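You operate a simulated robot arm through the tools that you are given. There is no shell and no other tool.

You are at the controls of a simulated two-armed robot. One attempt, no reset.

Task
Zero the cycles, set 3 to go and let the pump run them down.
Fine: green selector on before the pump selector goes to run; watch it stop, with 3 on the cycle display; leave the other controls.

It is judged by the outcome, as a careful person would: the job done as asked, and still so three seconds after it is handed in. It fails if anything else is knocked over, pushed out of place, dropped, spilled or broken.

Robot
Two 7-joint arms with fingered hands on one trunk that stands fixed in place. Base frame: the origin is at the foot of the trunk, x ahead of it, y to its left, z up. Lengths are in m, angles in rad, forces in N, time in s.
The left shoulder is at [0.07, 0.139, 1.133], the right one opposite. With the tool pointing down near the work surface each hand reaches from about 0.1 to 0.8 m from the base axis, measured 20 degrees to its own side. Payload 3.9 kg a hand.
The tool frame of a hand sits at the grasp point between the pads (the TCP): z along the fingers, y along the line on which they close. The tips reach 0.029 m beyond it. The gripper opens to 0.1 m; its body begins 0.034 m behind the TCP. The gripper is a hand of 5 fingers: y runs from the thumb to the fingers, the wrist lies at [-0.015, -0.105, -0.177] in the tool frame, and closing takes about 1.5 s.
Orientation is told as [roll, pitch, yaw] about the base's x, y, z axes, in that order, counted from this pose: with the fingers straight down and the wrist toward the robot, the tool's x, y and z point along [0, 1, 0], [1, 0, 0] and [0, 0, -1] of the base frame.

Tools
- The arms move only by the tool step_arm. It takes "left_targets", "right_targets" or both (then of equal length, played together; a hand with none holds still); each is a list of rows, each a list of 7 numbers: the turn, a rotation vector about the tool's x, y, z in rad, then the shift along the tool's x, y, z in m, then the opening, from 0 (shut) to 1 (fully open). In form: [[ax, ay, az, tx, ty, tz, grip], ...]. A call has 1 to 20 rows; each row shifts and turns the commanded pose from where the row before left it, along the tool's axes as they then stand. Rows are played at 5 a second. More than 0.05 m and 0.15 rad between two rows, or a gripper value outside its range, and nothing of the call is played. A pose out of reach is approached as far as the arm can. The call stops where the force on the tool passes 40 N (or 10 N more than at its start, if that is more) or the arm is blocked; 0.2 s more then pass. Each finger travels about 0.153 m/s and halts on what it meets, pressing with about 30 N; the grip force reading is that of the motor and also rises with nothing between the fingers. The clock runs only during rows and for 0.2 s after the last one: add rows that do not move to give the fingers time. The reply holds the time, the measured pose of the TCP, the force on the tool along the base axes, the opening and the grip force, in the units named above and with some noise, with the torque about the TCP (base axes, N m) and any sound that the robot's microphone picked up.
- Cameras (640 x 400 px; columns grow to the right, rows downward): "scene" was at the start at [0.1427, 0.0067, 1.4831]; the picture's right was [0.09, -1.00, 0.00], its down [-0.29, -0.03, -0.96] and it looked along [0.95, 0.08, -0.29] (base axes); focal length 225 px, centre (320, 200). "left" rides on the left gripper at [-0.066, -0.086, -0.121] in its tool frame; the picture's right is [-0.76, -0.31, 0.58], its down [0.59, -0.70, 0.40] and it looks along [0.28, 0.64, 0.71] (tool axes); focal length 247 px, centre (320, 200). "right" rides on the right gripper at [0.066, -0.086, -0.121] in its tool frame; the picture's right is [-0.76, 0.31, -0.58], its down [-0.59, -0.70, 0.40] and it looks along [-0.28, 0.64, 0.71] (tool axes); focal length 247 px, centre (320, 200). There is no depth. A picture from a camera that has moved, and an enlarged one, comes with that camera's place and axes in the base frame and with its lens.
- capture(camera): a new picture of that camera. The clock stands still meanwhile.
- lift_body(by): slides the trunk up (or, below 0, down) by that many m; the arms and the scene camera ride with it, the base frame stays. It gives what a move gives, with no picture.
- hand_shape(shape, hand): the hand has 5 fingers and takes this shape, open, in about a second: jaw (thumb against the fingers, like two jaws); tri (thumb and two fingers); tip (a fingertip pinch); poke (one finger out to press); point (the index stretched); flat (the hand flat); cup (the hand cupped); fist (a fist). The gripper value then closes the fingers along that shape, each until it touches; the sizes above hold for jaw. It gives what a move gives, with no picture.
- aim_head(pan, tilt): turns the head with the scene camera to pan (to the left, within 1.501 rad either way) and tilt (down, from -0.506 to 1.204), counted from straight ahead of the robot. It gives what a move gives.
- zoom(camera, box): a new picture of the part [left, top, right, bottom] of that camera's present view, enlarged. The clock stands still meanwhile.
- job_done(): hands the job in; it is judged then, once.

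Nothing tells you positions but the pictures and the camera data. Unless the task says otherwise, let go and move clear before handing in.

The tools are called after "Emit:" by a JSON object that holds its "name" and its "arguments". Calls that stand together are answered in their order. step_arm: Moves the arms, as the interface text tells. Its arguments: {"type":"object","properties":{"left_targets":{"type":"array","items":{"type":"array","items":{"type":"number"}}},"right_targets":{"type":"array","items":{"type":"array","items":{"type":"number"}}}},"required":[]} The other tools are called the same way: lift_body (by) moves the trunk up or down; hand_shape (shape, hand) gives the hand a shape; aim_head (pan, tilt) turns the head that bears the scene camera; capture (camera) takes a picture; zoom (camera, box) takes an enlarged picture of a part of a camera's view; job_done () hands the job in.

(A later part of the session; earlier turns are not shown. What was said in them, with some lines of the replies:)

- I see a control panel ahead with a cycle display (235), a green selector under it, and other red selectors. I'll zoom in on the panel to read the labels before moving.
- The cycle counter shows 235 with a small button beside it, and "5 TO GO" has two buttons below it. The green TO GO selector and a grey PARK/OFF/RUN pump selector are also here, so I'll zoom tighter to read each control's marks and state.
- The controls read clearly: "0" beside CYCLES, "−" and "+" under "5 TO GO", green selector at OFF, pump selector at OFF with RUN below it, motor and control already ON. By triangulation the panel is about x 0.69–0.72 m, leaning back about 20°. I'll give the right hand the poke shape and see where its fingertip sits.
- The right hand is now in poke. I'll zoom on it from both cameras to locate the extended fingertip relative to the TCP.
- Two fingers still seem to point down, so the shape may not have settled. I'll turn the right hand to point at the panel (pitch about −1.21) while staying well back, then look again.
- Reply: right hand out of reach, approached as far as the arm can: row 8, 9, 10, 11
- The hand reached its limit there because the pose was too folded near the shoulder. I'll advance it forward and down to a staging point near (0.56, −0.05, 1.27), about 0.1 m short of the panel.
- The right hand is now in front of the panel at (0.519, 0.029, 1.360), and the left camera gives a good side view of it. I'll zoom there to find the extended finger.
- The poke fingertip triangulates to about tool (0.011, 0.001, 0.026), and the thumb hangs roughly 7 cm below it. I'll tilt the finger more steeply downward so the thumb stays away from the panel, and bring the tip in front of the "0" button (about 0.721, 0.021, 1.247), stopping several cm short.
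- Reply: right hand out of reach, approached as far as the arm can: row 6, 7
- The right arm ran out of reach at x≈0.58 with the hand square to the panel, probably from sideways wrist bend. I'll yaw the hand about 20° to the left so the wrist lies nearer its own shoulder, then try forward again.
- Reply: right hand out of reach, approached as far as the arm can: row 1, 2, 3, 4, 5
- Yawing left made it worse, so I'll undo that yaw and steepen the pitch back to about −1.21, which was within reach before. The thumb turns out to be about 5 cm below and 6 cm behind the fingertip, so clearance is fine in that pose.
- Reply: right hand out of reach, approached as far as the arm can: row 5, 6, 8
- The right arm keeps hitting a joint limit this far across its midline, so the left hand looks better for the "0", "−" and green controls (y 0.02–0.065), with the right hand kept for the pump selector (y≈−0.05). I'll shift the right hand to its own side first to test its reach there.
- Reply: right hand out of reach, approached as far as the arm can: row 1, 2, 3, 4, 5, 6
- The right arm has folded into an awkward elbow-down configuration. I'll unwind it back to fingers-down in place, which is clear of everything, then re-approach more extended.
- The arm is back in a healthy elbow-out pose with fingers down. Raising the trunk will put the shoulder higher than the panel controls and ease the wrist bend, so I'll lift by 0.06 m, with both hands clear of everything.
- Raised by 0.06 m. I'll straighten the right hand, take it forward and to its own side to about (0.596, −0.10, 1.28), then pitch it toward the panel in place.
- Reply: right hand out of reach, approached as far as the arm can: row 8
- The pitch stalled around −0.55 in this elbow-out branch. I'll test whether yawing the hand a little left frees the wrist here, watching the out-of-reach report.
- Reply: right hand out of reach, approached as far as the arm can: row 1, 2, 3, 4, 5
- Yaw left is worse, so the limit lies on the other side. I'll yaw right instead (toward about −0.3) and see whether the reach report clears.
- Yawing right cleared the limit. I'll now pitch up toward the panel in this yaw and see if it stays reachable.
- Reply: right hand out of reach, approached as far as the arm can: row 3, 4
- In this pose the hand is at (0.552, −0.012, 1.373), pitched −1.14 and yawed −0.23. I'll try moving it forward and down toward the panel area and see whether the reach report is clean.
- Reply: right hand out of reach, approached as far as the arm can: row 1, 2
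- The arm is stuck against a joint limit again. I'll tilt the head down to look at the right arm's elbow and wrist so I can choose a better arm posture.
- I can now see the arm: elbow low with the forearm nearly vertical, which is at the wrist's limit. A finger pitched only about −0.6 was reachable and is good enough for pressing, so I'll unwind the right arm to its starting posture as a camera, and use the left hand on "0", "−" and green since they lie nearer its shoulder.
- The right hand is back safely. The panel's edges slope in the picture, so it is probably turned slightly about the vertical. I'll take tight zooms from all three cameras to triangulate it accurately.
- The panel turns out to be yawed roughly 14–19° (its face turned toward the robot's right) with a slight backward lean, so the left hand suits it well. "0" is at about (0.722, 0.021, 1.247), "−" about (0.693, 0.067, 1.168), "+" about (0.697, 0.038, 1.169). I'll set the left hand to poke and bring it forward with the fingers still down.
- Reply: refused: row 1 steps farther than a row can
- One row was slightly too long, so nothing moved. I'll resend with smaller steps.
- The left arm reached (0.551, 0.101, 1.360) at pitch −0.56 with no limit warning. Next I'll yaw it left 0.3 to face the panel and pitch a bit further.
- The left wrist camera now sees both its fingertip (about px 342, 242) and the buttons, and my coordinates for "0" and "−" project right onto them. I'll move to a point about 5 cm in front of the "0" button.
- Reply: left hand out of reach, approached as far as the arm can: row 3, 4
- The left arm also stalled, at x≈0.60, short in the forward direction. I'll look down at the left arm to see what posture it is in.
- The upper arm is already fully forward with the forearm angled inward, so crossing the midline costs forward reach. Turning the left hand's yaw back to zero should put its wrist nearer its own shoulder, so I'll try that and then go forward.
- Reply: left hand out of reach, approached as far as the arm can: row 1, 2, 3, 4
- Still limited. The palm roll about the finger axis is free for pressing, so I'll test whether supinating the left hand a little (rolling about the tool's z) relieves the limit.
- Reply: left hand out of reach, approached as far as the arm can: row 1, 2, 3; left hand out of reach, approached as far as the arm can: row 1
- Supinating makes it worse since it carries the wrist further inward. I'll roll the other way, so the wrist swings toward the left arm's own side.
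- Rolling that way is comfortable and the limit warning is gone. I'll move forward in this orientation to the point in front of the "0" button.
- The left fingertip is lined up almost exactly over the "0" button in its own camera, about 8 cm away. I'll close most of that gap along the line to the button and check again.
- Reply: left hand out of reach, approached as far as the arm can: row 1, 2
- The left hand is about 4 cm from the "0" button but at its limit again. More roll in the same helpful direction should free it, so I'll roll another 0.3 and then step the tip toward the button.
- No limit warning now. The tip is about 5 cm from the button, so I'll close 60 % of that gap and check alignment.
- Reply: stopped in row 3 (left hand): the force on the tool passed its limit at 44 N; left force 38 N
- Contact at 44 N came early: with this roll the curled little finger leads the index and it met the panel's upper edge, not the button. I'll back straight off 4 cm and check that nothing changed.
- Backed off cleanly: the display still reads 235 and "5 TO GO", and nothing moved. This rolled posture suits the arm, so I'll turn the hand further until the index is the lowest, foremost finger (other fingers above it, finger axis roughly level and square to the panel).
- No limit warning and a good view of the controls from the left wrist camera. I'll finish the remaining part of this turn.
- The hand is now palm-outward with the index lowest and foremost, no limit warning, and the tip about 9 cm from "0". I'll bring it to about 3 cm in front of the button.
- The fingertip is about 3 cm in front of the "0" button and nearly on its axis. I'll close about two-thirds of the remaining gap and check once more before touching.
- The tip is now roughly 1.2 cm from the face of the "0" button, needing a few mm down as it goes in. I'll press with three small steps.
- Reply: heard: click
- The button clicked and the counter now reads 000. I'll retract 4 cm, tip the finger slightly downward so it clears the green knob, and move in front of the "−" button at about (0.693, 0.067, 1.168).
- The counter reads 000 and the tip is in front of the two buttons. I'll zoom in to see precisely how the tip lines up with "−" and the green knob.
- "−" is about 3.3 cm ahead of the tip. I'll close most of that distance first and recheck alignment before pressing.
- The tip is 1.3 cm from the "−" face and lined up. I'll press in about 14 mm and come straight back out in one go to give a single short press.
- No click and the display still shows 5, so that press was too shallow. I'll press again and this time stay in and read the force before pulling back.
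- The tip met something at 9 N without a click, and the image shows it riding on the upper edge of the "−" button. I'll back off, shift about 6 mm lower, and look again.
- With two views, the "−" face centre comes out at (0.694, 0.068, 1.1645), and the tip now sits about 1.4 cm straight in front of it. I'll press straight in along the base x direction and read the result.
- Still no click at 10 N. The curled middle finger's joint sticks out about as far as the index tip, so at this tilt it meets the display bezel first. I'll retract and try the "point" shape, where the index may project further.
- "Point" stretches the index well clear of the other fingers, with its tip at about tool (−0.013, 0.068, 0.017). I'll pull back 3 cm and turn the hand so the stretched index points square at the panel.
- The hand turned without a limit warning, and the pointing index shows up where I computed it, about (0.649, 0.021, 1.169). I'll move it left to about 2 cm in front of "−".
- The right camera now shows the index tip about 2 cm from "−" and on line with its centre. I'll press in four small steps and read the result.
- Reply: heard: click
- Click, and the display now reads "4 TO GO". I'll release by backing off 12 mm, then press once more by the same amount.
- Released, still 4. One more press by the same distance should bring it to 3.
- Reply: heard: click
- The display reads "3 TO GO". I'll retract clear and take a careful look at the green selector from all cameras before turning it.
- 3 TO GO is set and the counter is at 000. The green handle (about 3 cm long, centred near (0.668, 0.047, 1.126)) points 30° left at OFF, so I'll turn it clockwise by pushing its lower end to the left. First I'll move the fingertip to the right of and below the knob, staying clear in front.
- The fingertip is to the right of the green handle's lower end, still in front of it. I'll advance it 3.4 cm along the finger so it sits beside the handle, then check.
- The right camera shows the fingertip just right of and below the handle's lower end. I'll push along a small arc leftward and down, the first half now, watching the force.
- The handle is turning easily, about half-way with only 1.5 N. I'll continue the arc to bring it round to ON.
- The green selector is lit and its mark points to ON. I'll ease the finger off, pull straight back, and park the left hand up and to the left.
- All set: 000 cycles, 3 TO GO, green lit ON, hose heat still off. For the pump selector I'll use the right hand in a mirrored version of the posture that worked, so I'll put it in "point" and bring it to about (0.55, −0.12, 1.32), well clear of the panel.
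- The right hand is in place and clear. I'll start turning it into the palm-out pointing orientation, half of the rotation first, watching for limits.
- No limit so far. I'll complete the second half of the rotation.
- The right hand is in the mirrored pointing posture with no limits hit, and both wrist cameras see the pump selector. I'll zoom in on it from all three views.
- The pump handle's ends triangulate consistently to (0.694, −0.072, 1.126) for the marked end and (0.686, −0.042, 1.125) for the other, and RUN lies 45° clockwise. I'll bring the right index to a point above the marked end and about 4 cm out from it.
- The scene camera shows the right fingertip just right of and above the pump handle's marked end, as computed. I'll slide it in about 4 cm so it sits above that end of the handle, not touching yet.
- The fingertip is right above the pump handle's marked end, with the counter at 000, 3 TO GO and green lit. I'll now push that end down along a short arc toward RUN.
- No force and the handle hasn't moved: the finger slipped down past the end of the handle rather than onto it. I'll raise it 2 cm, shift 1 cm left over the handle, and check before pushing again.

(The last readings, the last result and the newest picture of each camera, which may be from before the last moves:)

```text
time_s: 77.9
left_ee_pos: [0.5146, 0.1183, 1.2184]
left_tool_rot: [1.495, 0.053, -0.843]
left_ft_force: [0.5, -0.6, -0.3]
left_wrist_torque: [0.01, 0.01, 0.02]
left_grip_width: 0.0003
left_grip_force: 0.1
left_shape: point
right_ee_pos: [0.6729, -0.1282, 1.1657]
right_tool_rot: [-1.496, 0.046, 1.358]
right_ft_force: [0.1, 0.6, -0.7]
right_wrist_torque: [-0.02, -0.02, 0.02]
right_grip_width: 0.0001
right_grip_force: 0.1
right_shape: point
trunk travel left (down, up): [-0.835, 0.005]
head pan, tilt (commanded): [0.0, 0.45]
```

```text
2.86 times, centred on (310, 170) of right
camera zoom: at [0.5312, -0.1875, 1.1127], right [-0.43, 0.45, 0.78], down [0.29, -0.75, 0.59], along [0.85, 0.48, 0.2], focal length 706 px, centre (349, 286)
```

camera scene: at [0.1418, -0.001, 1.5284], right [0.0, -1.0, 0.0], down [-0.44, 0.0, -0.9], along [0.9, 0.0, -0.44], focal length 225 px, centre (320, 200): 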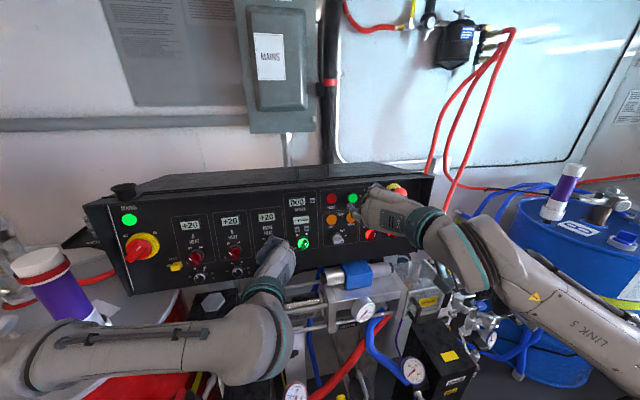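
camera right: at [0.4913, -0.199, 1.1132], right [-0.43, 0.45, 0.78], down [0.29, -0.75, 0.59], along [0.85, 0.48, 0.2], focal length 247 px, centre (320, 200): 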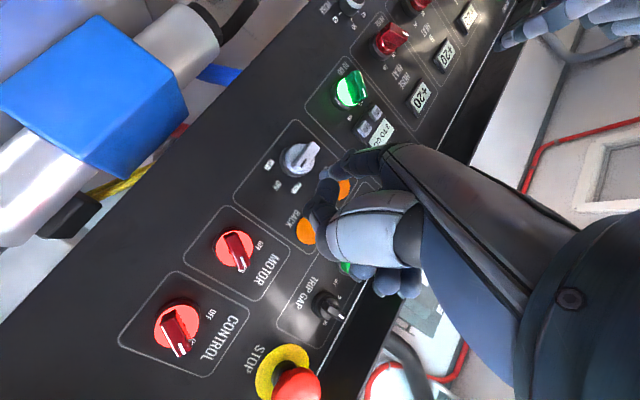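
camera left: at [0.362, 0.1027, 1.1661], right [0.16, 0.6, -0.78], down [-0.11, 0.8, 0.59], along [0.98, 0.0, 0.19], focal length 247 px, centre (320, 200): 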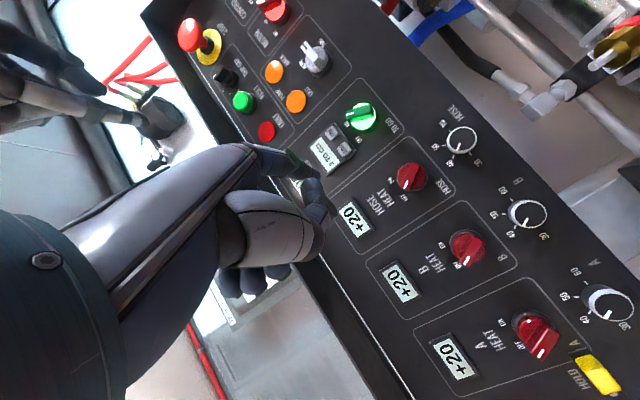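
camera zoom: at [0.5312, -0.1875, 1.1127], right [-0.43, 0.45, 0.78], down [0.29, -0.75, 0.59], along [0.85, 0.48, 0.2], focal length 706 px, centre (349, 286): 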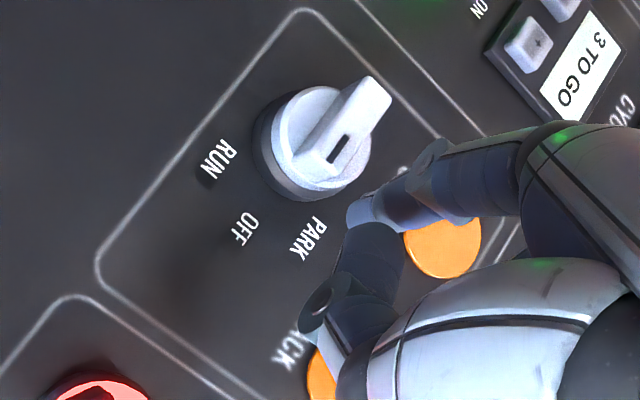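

Now the tip is above the handle, about 6–7 mm in from its end. I'll press down about 1.4 cm in steps and see whether the handle follows.

Emit:
{"name": "step_arm", "arguments": {"right_targets": [[0, 0, 0, 0.006, 0.0003, 0.0005, 1], [0, 0, 0, 0.006, 0.0003, 0.0005, 1], [0, 0, 0, 0.0035, -0.0008, 0.0005, 1]]}}

Emit:
{"name": "zoom", "arguments": {"camera": "left", "box": [270, 10, 370, 90]}}

Emit:
{"name": "zoom", "arguments": {"camera": "right", "box": [240, 100, 380, 240]}}

```text
time_s: 78.7
left_ee_pos: [0.5151, 0.1183, 1.219]
left_tool_rot: [1.494, 0.053, -0.844]
left_ft_force: [-0.4, -0.5, 0.2]
left_wrist_torque: [0.0, -0.01, -0.01]
left_grip_width: 0.0
left_grip_force: 0.0
left_shape: point
right_ee_pos: [0.6716, -0.127, 1.1514]
right_tool_rot: [-1.495, 0.046, 1.358]
right_ft_force: [-0.1, 0.4, 1.0]
right_wrist_torque: [0.09, 0.0, -0.01]
right_grip_width: 0.0928
right_grip_force: 0.1
right_shape: point
trunk travel left (down, up): [-0.835, 0.005]
head pan, tilt (commanded): [0.0, 0.45]
```

```text
5.00 times, centred on (320, 50) of left
camera zoom: at [0.3616, 0.1023, 1.1663], right [0.16, 0.6, -0.78], down [-0.12, 0.8, 0.59], along [0.98, 0.0, 0.19], focal length 1235 px, centre (320, 950)
```

zoom: 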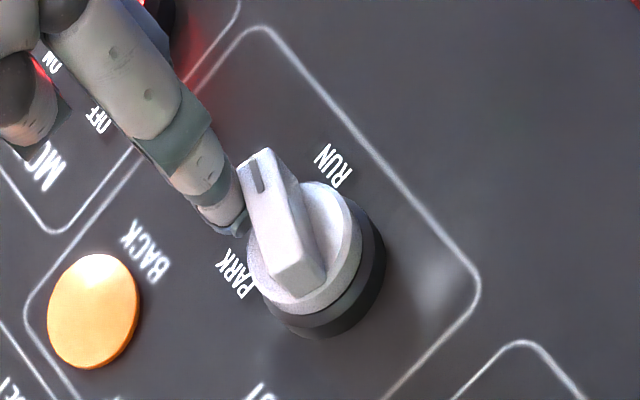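

```text
2.86 times, centred on (310, 170) of right
camera zoom: at [0.5305, -0.1883, 1.097], right [-0.43, 0.45, 0.78], down [0.29, -0.75, 0.59], along [0.85, 0.48, 0.2], focal length 706 px, centre (349, 286)
```

zoom: 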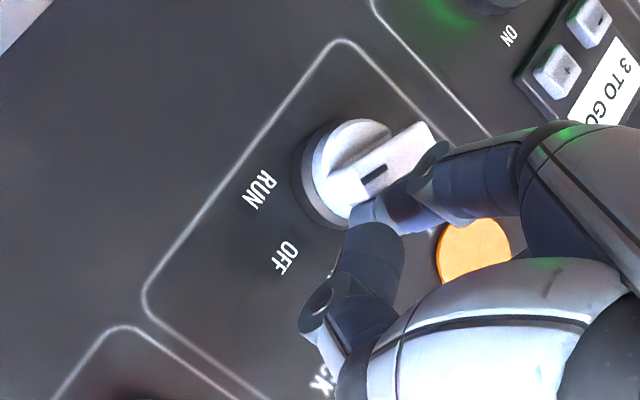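

The handle is turning clockwise with almost no force. I'll carry on along the arc to bring it to RUN.

Emit:
{"name": "step_arm", "arguments": {"right_targets": [[0, 0, 0, 0.0046, -0.002, 0.0008, 1], [0, 0, 0, 0.0046, -0.002, 0.0008, 1], [0, 0, 0, 0.0035, -0.002, 0.0007, 1]]}}

Emit:
{"name": "zoom", "arguments": {"camera": "left", "box": [270, 10, 370, 90]}}

Emit:
{"name": "zoom", "arguments": {"camera": "scene", "box": [280, 190, 400, 265]}}

```text
time_s: 79.5
left_ee_pos: [0.5143, 0.118, 1.2178]
left_tool_rot: [1.493, 0.051, -0.846]
left_ft_force: [-0.1, 0.1, -0.5]
left_wrist_torque: [0.04, 0.02, -0.04]
left_grip_width: 0.0
left_grip_force: 0.1
left_shape: point
right_ee_pos: [0.6709, -0.1336, 1.1374]
right_tool_rot: [-1.494, 0.046, 1.358]
right_ft_force: [0.2, 0.0, 0.4]
right_wrist_torque: [-0.03, 0.0, -0.01]
right_grip_width: 0.0931
right_grip_force: 0.1
right_shape: point
trunk travel left (down, up): [-0.835, 0.005]
head pan, tilt (commanded): [0.0, 0.45]
```

```text
5.00 times, centred on (320, 50) of left
camera zoom: at [0.3618, 0.1024, 1.1662], right [0.16, 0.6, -0.78], down [-0.12, 0.8, 0.59], along [0.98, 0.0, 0.19], focal length 1235 px, centre (320, 950)
```

zoom: 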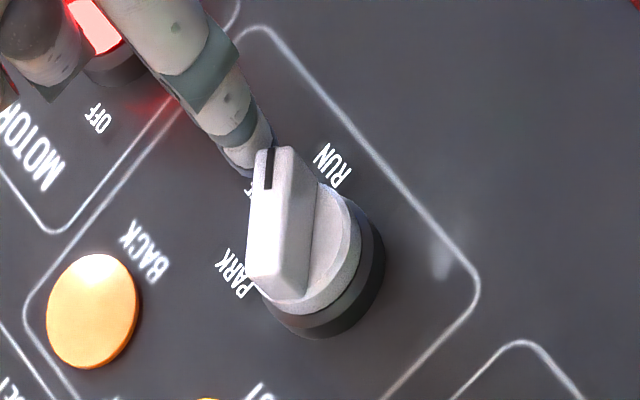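

```text
5.33 times, centred on (340, 228) of scene
camera zoom: at [0.1416, -0.0014, 1.5284], right [0.0, -1.0, 0.0], down [-0.44, 0.0, -0.9], along [0.9, 0.0, -0.44], focal length 1200 px, centre (213, 53)
```

zoom: 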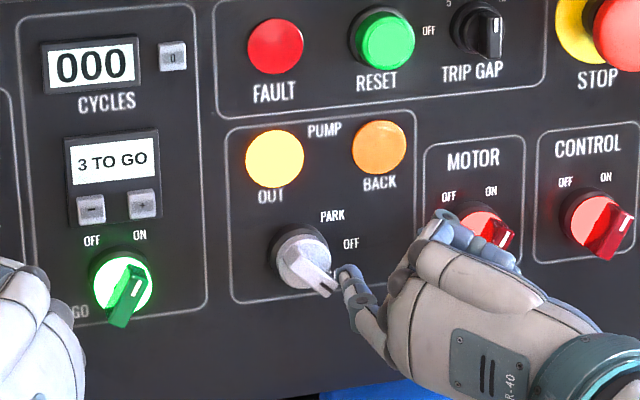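

The OUT lamp has lit, so the selector is at RUN and the pump is running. I'll lift the finger off to the upper right and withdraw straight back, then watch the count.

Emit:
{"name": "step_arm", "arguments": {"right_targets": [[0, 0, 0, -0.0059, -0.0042, 0.0004, 1], [0, 0, 0, 0, -0.0204, -0.0401, 1], [0, 0, 0, 0, -0.0204, -0.0401, 1], [0, 0, 0, 0, 0, 0, 1]]}}

Emit:
{"name": "zoom", "arguments": {"camera": "scene", "box": [280, 190, 400, 265]}}

Emit:
{"name": "zoom", "arguments": {"camera": "left", "box": [270, 10, 370, 90]}}

```text
time_s: 80.5
left_ee_pos: [0.515, 0.1186, 1.2172]
left_tool_rot: [1.49, 0.054, -0.844]
left_ft_force: [0.5, -0.2, -0.4]
left_wrist_torque: [-0.01, 0.03, 0.03]
left_grip_width: 0.0
left_grip_force: 0.1
left_shape: point
right_ee_pos: [0.585, -0.1605, 1.151]
right_tool_rot: [-1.493, 0.049, 1.358]
right_ft_force: [0.6, -0.2, 0.5]
right_wrist_torque: [0.01, -0.04, 0.01]
right_grip_width: 0.0929
right_grip_force: 0.1
right_shape: point
trunk travel left (down, up): [-0.835, 0.005]
head pan, tilt (commanded): [0.0, 0.45]
```

```text
5.33 times, centred on (340, 228) of scene
camera zoom: at [0.1434, -0.0008, 1.5282], right [0.0, -1.0, 0.0], down [-0.44, 0.0, -0.9], along [0.9, 0.0, -0.44], focal length 1200 px, centre (213, 53)
```

zoom: 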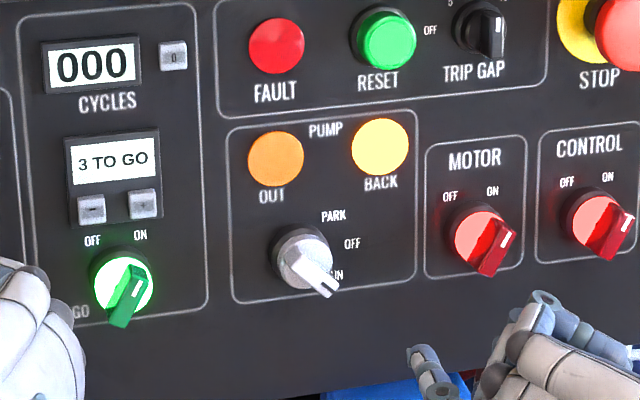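

```text
5.00 times, centred on (320, 50) of left
camera zoom: at [0.3632, 0.1028, 1.1657], right [0.15, 0.6, -0.78], down [-0.11, 0.8, 0.59], along [0.98, 0.0, 0.19], focal length 1235 px, centre (320, 950)
```

zoom: 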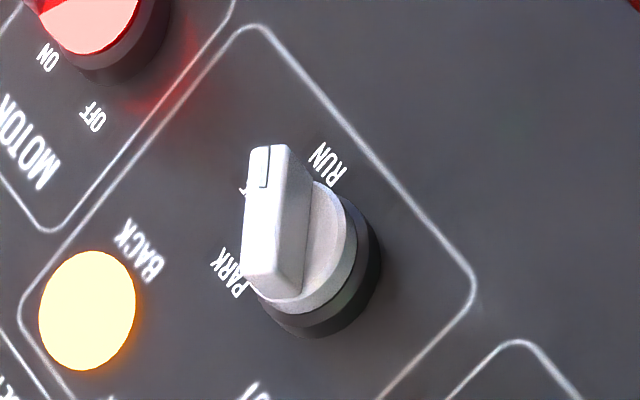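

The pump is cycling: BACK is lit now and the selector mark is at RUN, with both hands clear. I'll let time run and watch the counters.

Emit:
{"name": "step_arm", "arguments": {"right_targets": [[0, 0, 0, 0, 0, 0, 1], [0, 0, 0, 0, 0, 0, 1], [0, 0, 0, 0, 0, 0, 1], [0, 0, 0, 0, 0, 0, 1], [0, 0, 0, 0, 0, 0, 1]]}}

Emit:
{"name": "zoom", "arguments": {"camera": "scene", "box": [280, 190, 400, 265]}}

Emit:
{"name": "capture", "arguments": {"camera": "scene"}}

```text
time_s: 81.7
left_ee_pos: [0.5142, 0.1184, 1.218]
left_tool_rot: [1.493, 0.053, -0.845]
left_ft_force: [-0.1, 0.6, 0.5]
left_wrist_torque: [-0.01, 0.01, 0.03]
left_grip_width: 0.0001
left_grip_force: 0.1
left_shape: point
right_ee_pos: [0.5849, -0.1601, 1.1513]
right_tool_rot: [-1.495, 0.047, 1.358]
right_ft_force: [-0.1, 1.0, -0.6]
right_wrist_torque: [0.0, 0.0, 0.03]
right_grip_width: 0.093
right_grip_force: 0.2
right_shape: point
trunk travel left (down, up): [-0.835, 0.005]
head pan, tilt (commanded): [0.0, 0.45]
```

```text
5.33 times, centred on (340, 228) of scene
camera zoom: at [0.1416, -0.0014, 1.5284], right [0.0, -1.0, 0.0], down [-0.44, 0.0, -0.9], along [0.9, 0.0, -0.44], focal length 1200 px, centre (213, 53)
```

zoom: 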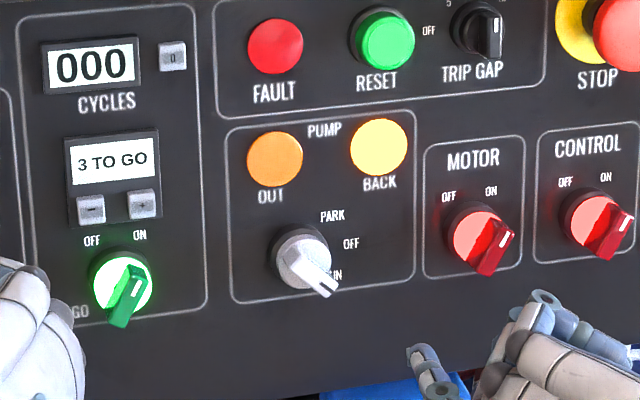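

```text
taken
camera scene: at [0.1416, -0.0014, 1.5284], right [0.0, -1.0, 0.0], down [-0.44, 0.0, -0.9], along [0.9, 0.0, -0.44], focal length 225 px, centre (320, 200)
```

scene: 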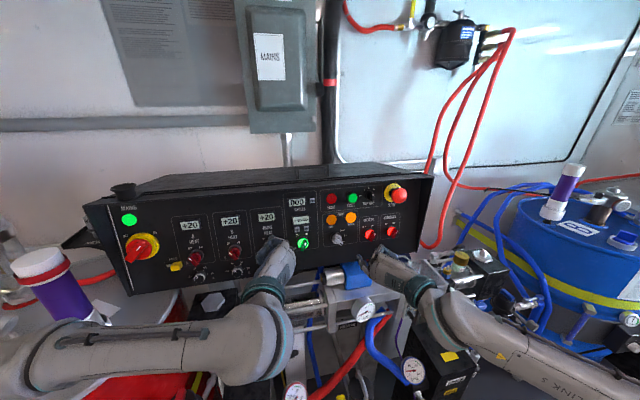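

BACK is still on with 000 so far; a stroke takes a while. I'll keep waiting.

Emit:
{"name": "step_arm", "arguments": {"right_targets": [[0, 0, 0, 0, 0, 0, 1], [0, 0, 0, 0, 0, 0, 1], [0, 0, 0, 0, 0, 0, 1], [0, 0, 0, 0, 0, 0, 1], [0, 0, 0, 0, 0, 0, 1], [0, 0, 0, 0, 0, 0, 1], [0, 0, 0, 0, 0, 0, 1], [0, 0, 0, 0, 0, 0, 1]]}}

Emit:
{"name": "zoom", "arguments": {"camera": "scene", "box": [280, 190, 400, 265]}}

```text
time_s: 83.5
left_ee_pos: [0.5141, 0.1179, 1.219]
left_tool_rot: [1.492, 0.052, -0.845]
left_ft_force: [0.4, -0.3, -0.5]
left_wrist_torque: [-0.01, -0.01, 0.0]
left_grip_width: 0.0
left_grip_force: 0.0
left_shape: point
right_ee_pos: [0.5845, -0.1605, 1.1522]
right_tool_rot: [-1.496, 0.046, 1.358]
right_ft_force: [-0.6, 0.8, -0.4]
right_wrist_torque: [0.01, 0.03, 0.03]
right_grip_width: 0.0932
right_grip_force: 0.1
right_shape: point
trunk travel left (down, up): [-0.835, 0.005]
head pan, tilt (commanded): [0.0, 0.45]
```

```text
5.33 times, centred on (340, 228) of scene
camera zoom: at [0.1416, -0.0014, 1.5284], right [0.0, -1.0, 0.0], down [-0.44, 0.0, -0.9], along [0.9, 0.0, -0.44], focal length 1200 px, centre (213, 53)
```

zoom: 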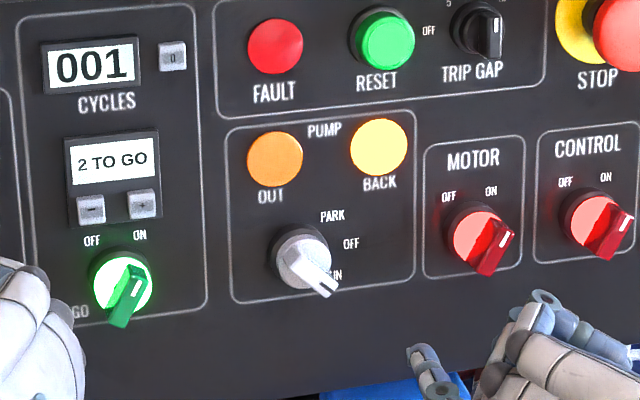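

One cycle done: 001 on the counter and 2 TO GO. I'll keep watching.

Emit:
{"name": "step_arm", "arguments": {"right_targets": [[0, 0, 0, 0, 0, 0, 1], [0, 0, 0, 0, 0, 0, 1], [0, 0, 0, 0, 0, 0, 1], [0, 0, 0, 0, 0, 0, 1], [0, 0, 0, 0, 0, 0, 1], [0, 0, 0, 0, 0, 0, 1], [0, 0, 0, 0, 0, 0, 1], [0, 0, 0, 0, 0, 0, 1], [0, 0, 0, 0, 0, 0, 1], [0, 0, 0, 0, 0, 0, 1], [0, 0, 0, 0, 0, 0, 1], [0, 0, 0, 0, 0, 0, 1]]}}

Emit:
{"name": "zoom", "arguments": {"camera": "scene", "box": [280, 190, 400, 265]}}

```text
time_s: 86.1
left_ee_pos: [0.5135, 0.1181, 1.2178]
left_tool_rot: [1.492, 0.052, -0.844]
left_ft_force: [0.1, 0.1, 0.2]
left_wrist_torque: [0.0, -0.01, 0.0]
left_grip_width: 0.0002
left_grip_force: 0.0
left_shape: point
right_ee_pos: [0.5837, -0.1619, 1.1515]
right_tool_rot: [-1.497, 0.047, 1.357]
right_ft_force: [0.1, 0.4, 0.6]
right_wrist_torque: [0.0, 0.05, -0.01]
right_grip_width: 0.0931
right_grip_force: 0.0
right_shape: point
trunk travel left (down, up): [-0.835, 0.005]
head pan, tilt (commanded): [0.0, 0.45]
```

```text
5.33 times, centred on (340, 228) of scene
camera zoom: at [0.1416, -0.0014, 1.5284], right [0.0, -1.0, 0.0], down [-0.44, 0.0, -0.9], along [0.9, 0.0, -0.44], focal length 1200 px, centre (213, 53)
```

zoom: 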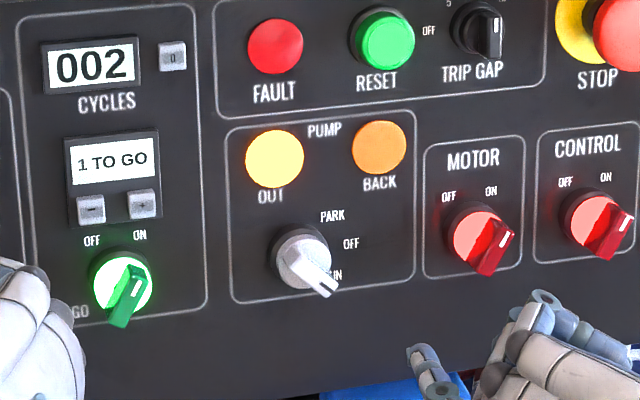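

Two cycles done: 002 and 1 TO GO. One more to go, so I'll keep waiting.

Emit:
{"name": "step_arm", "arguments": {"right_targets": [[0, 0, 0, 0, 0, 0, 1], [0, 0, 0, 0, 0, 0, 1], [0, 0, 0, 0, 0, 0, 1], [0, 0, 0, 0, 0, 0, 1], [0, 0, 0, 0, 0, 0, 1], [0, 0, 0, 0, 0, 0, 1], [0, 0, 0, 0, 0, 0, 1], [0, 0, 0, 0, 0, 0, 1], [0, 0, 0, 0, 0, 0, 1], [0, 0, 0, 0, 0, 0, 1], [0, 0, 0, 0, 0, 0, 1], [0, 0, 0, 0, 0, 0, 1], [0, 0, 0, 0, 0, 0, 1], [0, 0, 0, 0, 0, 0, 1]]}}

Emit:
{"name": "zoom", "arguments": {"camera": "scene", "box": [280, 190, 400, 265]}}

```text
time_s: 89.1
left_ee_pos: [0.5143, 0.1187, 1.2185]
left_tool_rot: [1.492, 0.051, -0.845]
left_ft_force: [0.3, 0.0, -0.9]
left_wrist_torque: [-0.02, -0.01, 0.0]
left_grip_width: 0.0001
left_grip_force: 0.1
left_shape: point
right_ee_pos: [0.5856, -0.1601, 1.1532]
right_tool_rot: [-1.496, 0.046, 1.359]
right_ft_force: [-0.1, -0.6, -0.1]
right_wrist_torque: [-0.01, 0.03, -0.02]
right_grip_width: 0.093
right_grip_force: 0.2
right_shape: point
trunk travel left (down, up): [-0.835, 0.005]
head pan, tilt (commanded): [0.0, 0.45]
```

```text
5.33 times, centred on (340, 228) of scene
camera zoom: at [0.1416, -0.0014, 1.5284], right [0.0, -1.0, 0.0], down [-0.44, 0.0, -0.9], along [0.9, 0.0, -0.44], focal length 1200 px, centre (213, 53)
```

zoom: 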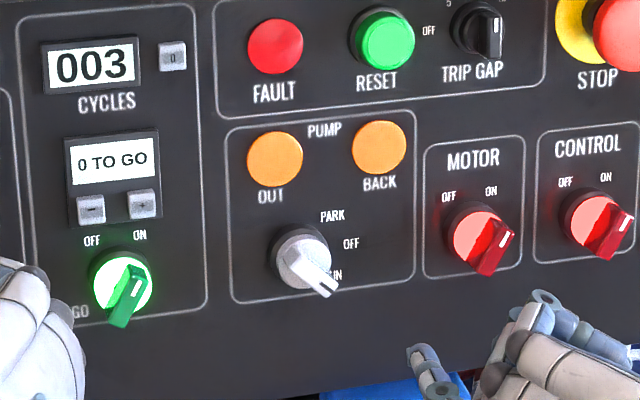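

The counter shows 003 with 0 TO GO and both stroke lamps are out, so the pump has stopped. I'll wait three more seconds to be sure it stays so, and check the whole panel.

Emit:
{"name": "step_arm", "arguments": {"right_targets": [[0, 0, 0, 0, 0, 0, 1], [0, 0, 0, 0, 0, 0, 1], [0, 0, 0, 0, 0, 0, 1], [0, 0, 0, 0, 0, 0, 1], [0, 0, 0, 0, 0, 0, 1], [0, 0, 0, 0, 0, 0, 1], [0, 0, 0, 0, 0, 0, 1], [0, 0, 0, 0, 0, 0, 1], [0, 0, 0, 0, 0, 0, 1], [0, 0, 0, 0, 0, 0, 1], [0, 0, 0, 0, 0, 0, 1], [0, 0, 0, 0, 0, 0, 1], [0, 0, 0, 0, 0, 0, 1], [0, 0, 0, 0, 0, 0, 1], [0, 0, 0, 0, 0, 0, 1]]}}

Emit:
{"name": "zoom", "arguments": {"camera": "scene", "box": [80, 160, 440, 300]}}

Emit:
{"name": "zoom", "arguments": {"camera": "scene", "box": [280, 190, 400, 265]}}

Emit:
{"name": "capture", "arguments": {"camera": "left"}}

```text
time_s: 92.3
left_ee_pos: [0.5138, 0.1181, 1.2191]
left_tool_rot: [1.491, 0.052, -0.844]
left_ft_force: [-0.2, 0.0, -0.6]
left_wrist_torque: [-0.01, 0.02, 0.03]
left_grip_width: 0.0
left_grip_force: 0.0
left_shape: point
right_ee_pos: [0.5849, -0.1606, 1.153]
right_tool_rot: [-1.496, 0.048, 1.356]
right_ft_force: [-0.6, 0.5, 0.2]
right_wrist_torque: [0.01, 0.03, 0.0]
right_grip_width: 0.0933
right_grip_force: 0.0
right_shape: point
trunk travel left (down, up): [-0.835, 0.005]
head pan, tilt (commanded): [0.0, 0.45]
```

```text
1.78 times, centred on (260, 230) of scene
camera zoom: at [0.1416, -0.0014, 1.5284], right [0.0, -1.0, 0.0], down [-0.44, 0.0, -0.9], along [0.9, 0.0, -0.44], focal length 400 px, centre (427, 147)
```

zoom: 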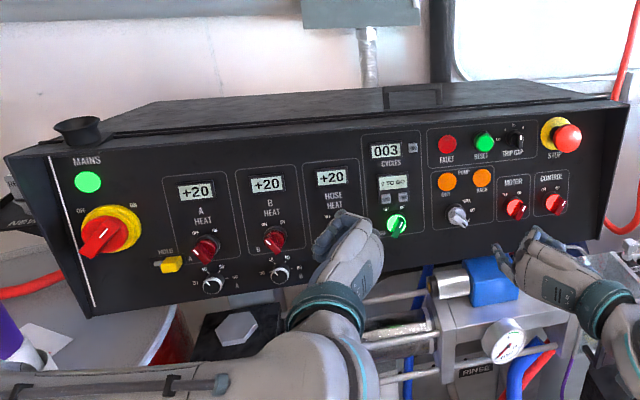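

```text
5.33 times, centred on (340, 228) of scene
camera zoom: at [0.1416, -0.0014, 1.5284], right [0.0, -1.0, 0.0], down [-0.44, 0.0, -0.9], along [0.9, 0.0, -0.44], focal length 1200 px, centre (213, 53)
```

zoom: 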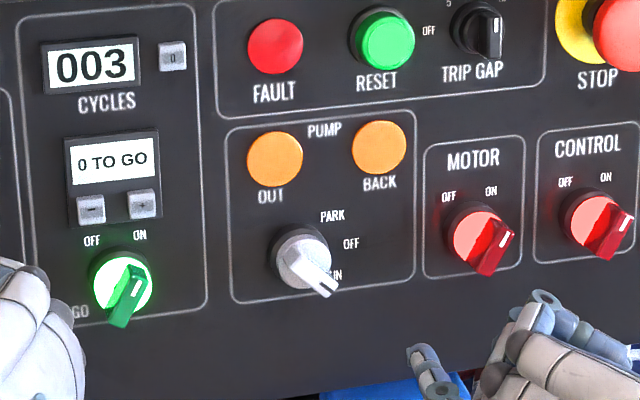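

```text
taken
camera left: at [0.3618, 0.1024, 1.1662], right [0.16, 0.6, -0.78], down [-0.12, 0.8, 0.59], along [0.98, 0.0, 0.19], focal length 247 px, centre (320, 200)
```

left: 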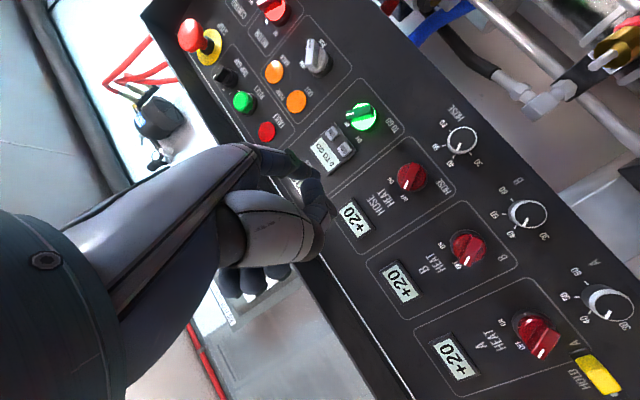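

The pump ran its three cycles and stopped. The counter holds at 003 with 0 TO GO, both stroke lamps are out, and the other controls are as they were. Both hands are clear of the panel, so I'm handing in.

Emit:
{"name": "job_done", "arguments": {}}

```text
The job is handed in.
```

The pump ran its 3 cycles and stopped. The cycle display reads 003 with 0 to go, and it was unchanged three seconds later.

1. **Counter zeroed:** I pressed "0" beside the display, and it went from 235 to 000.
2. **Set to 3:** I pressed "−" twice, from 5 to go down to 3.
3. **Green selector:** I turned it to ON, and its light came on before I touched the pump selector.
4. **Pump selector:** I turned it from OFF to RUN, and the count went 001, 002, 003 before both stroke lamps went out.

I left the pump selector at RUN and the green selector at ON. The other controls look as they were at the start, and both hands are clear of the panel.

While reaching for "0", a curled finger bumped the panel's upper edge at about 44 N. I backed off straight away, and the displays and the rest of the panel showed no change.
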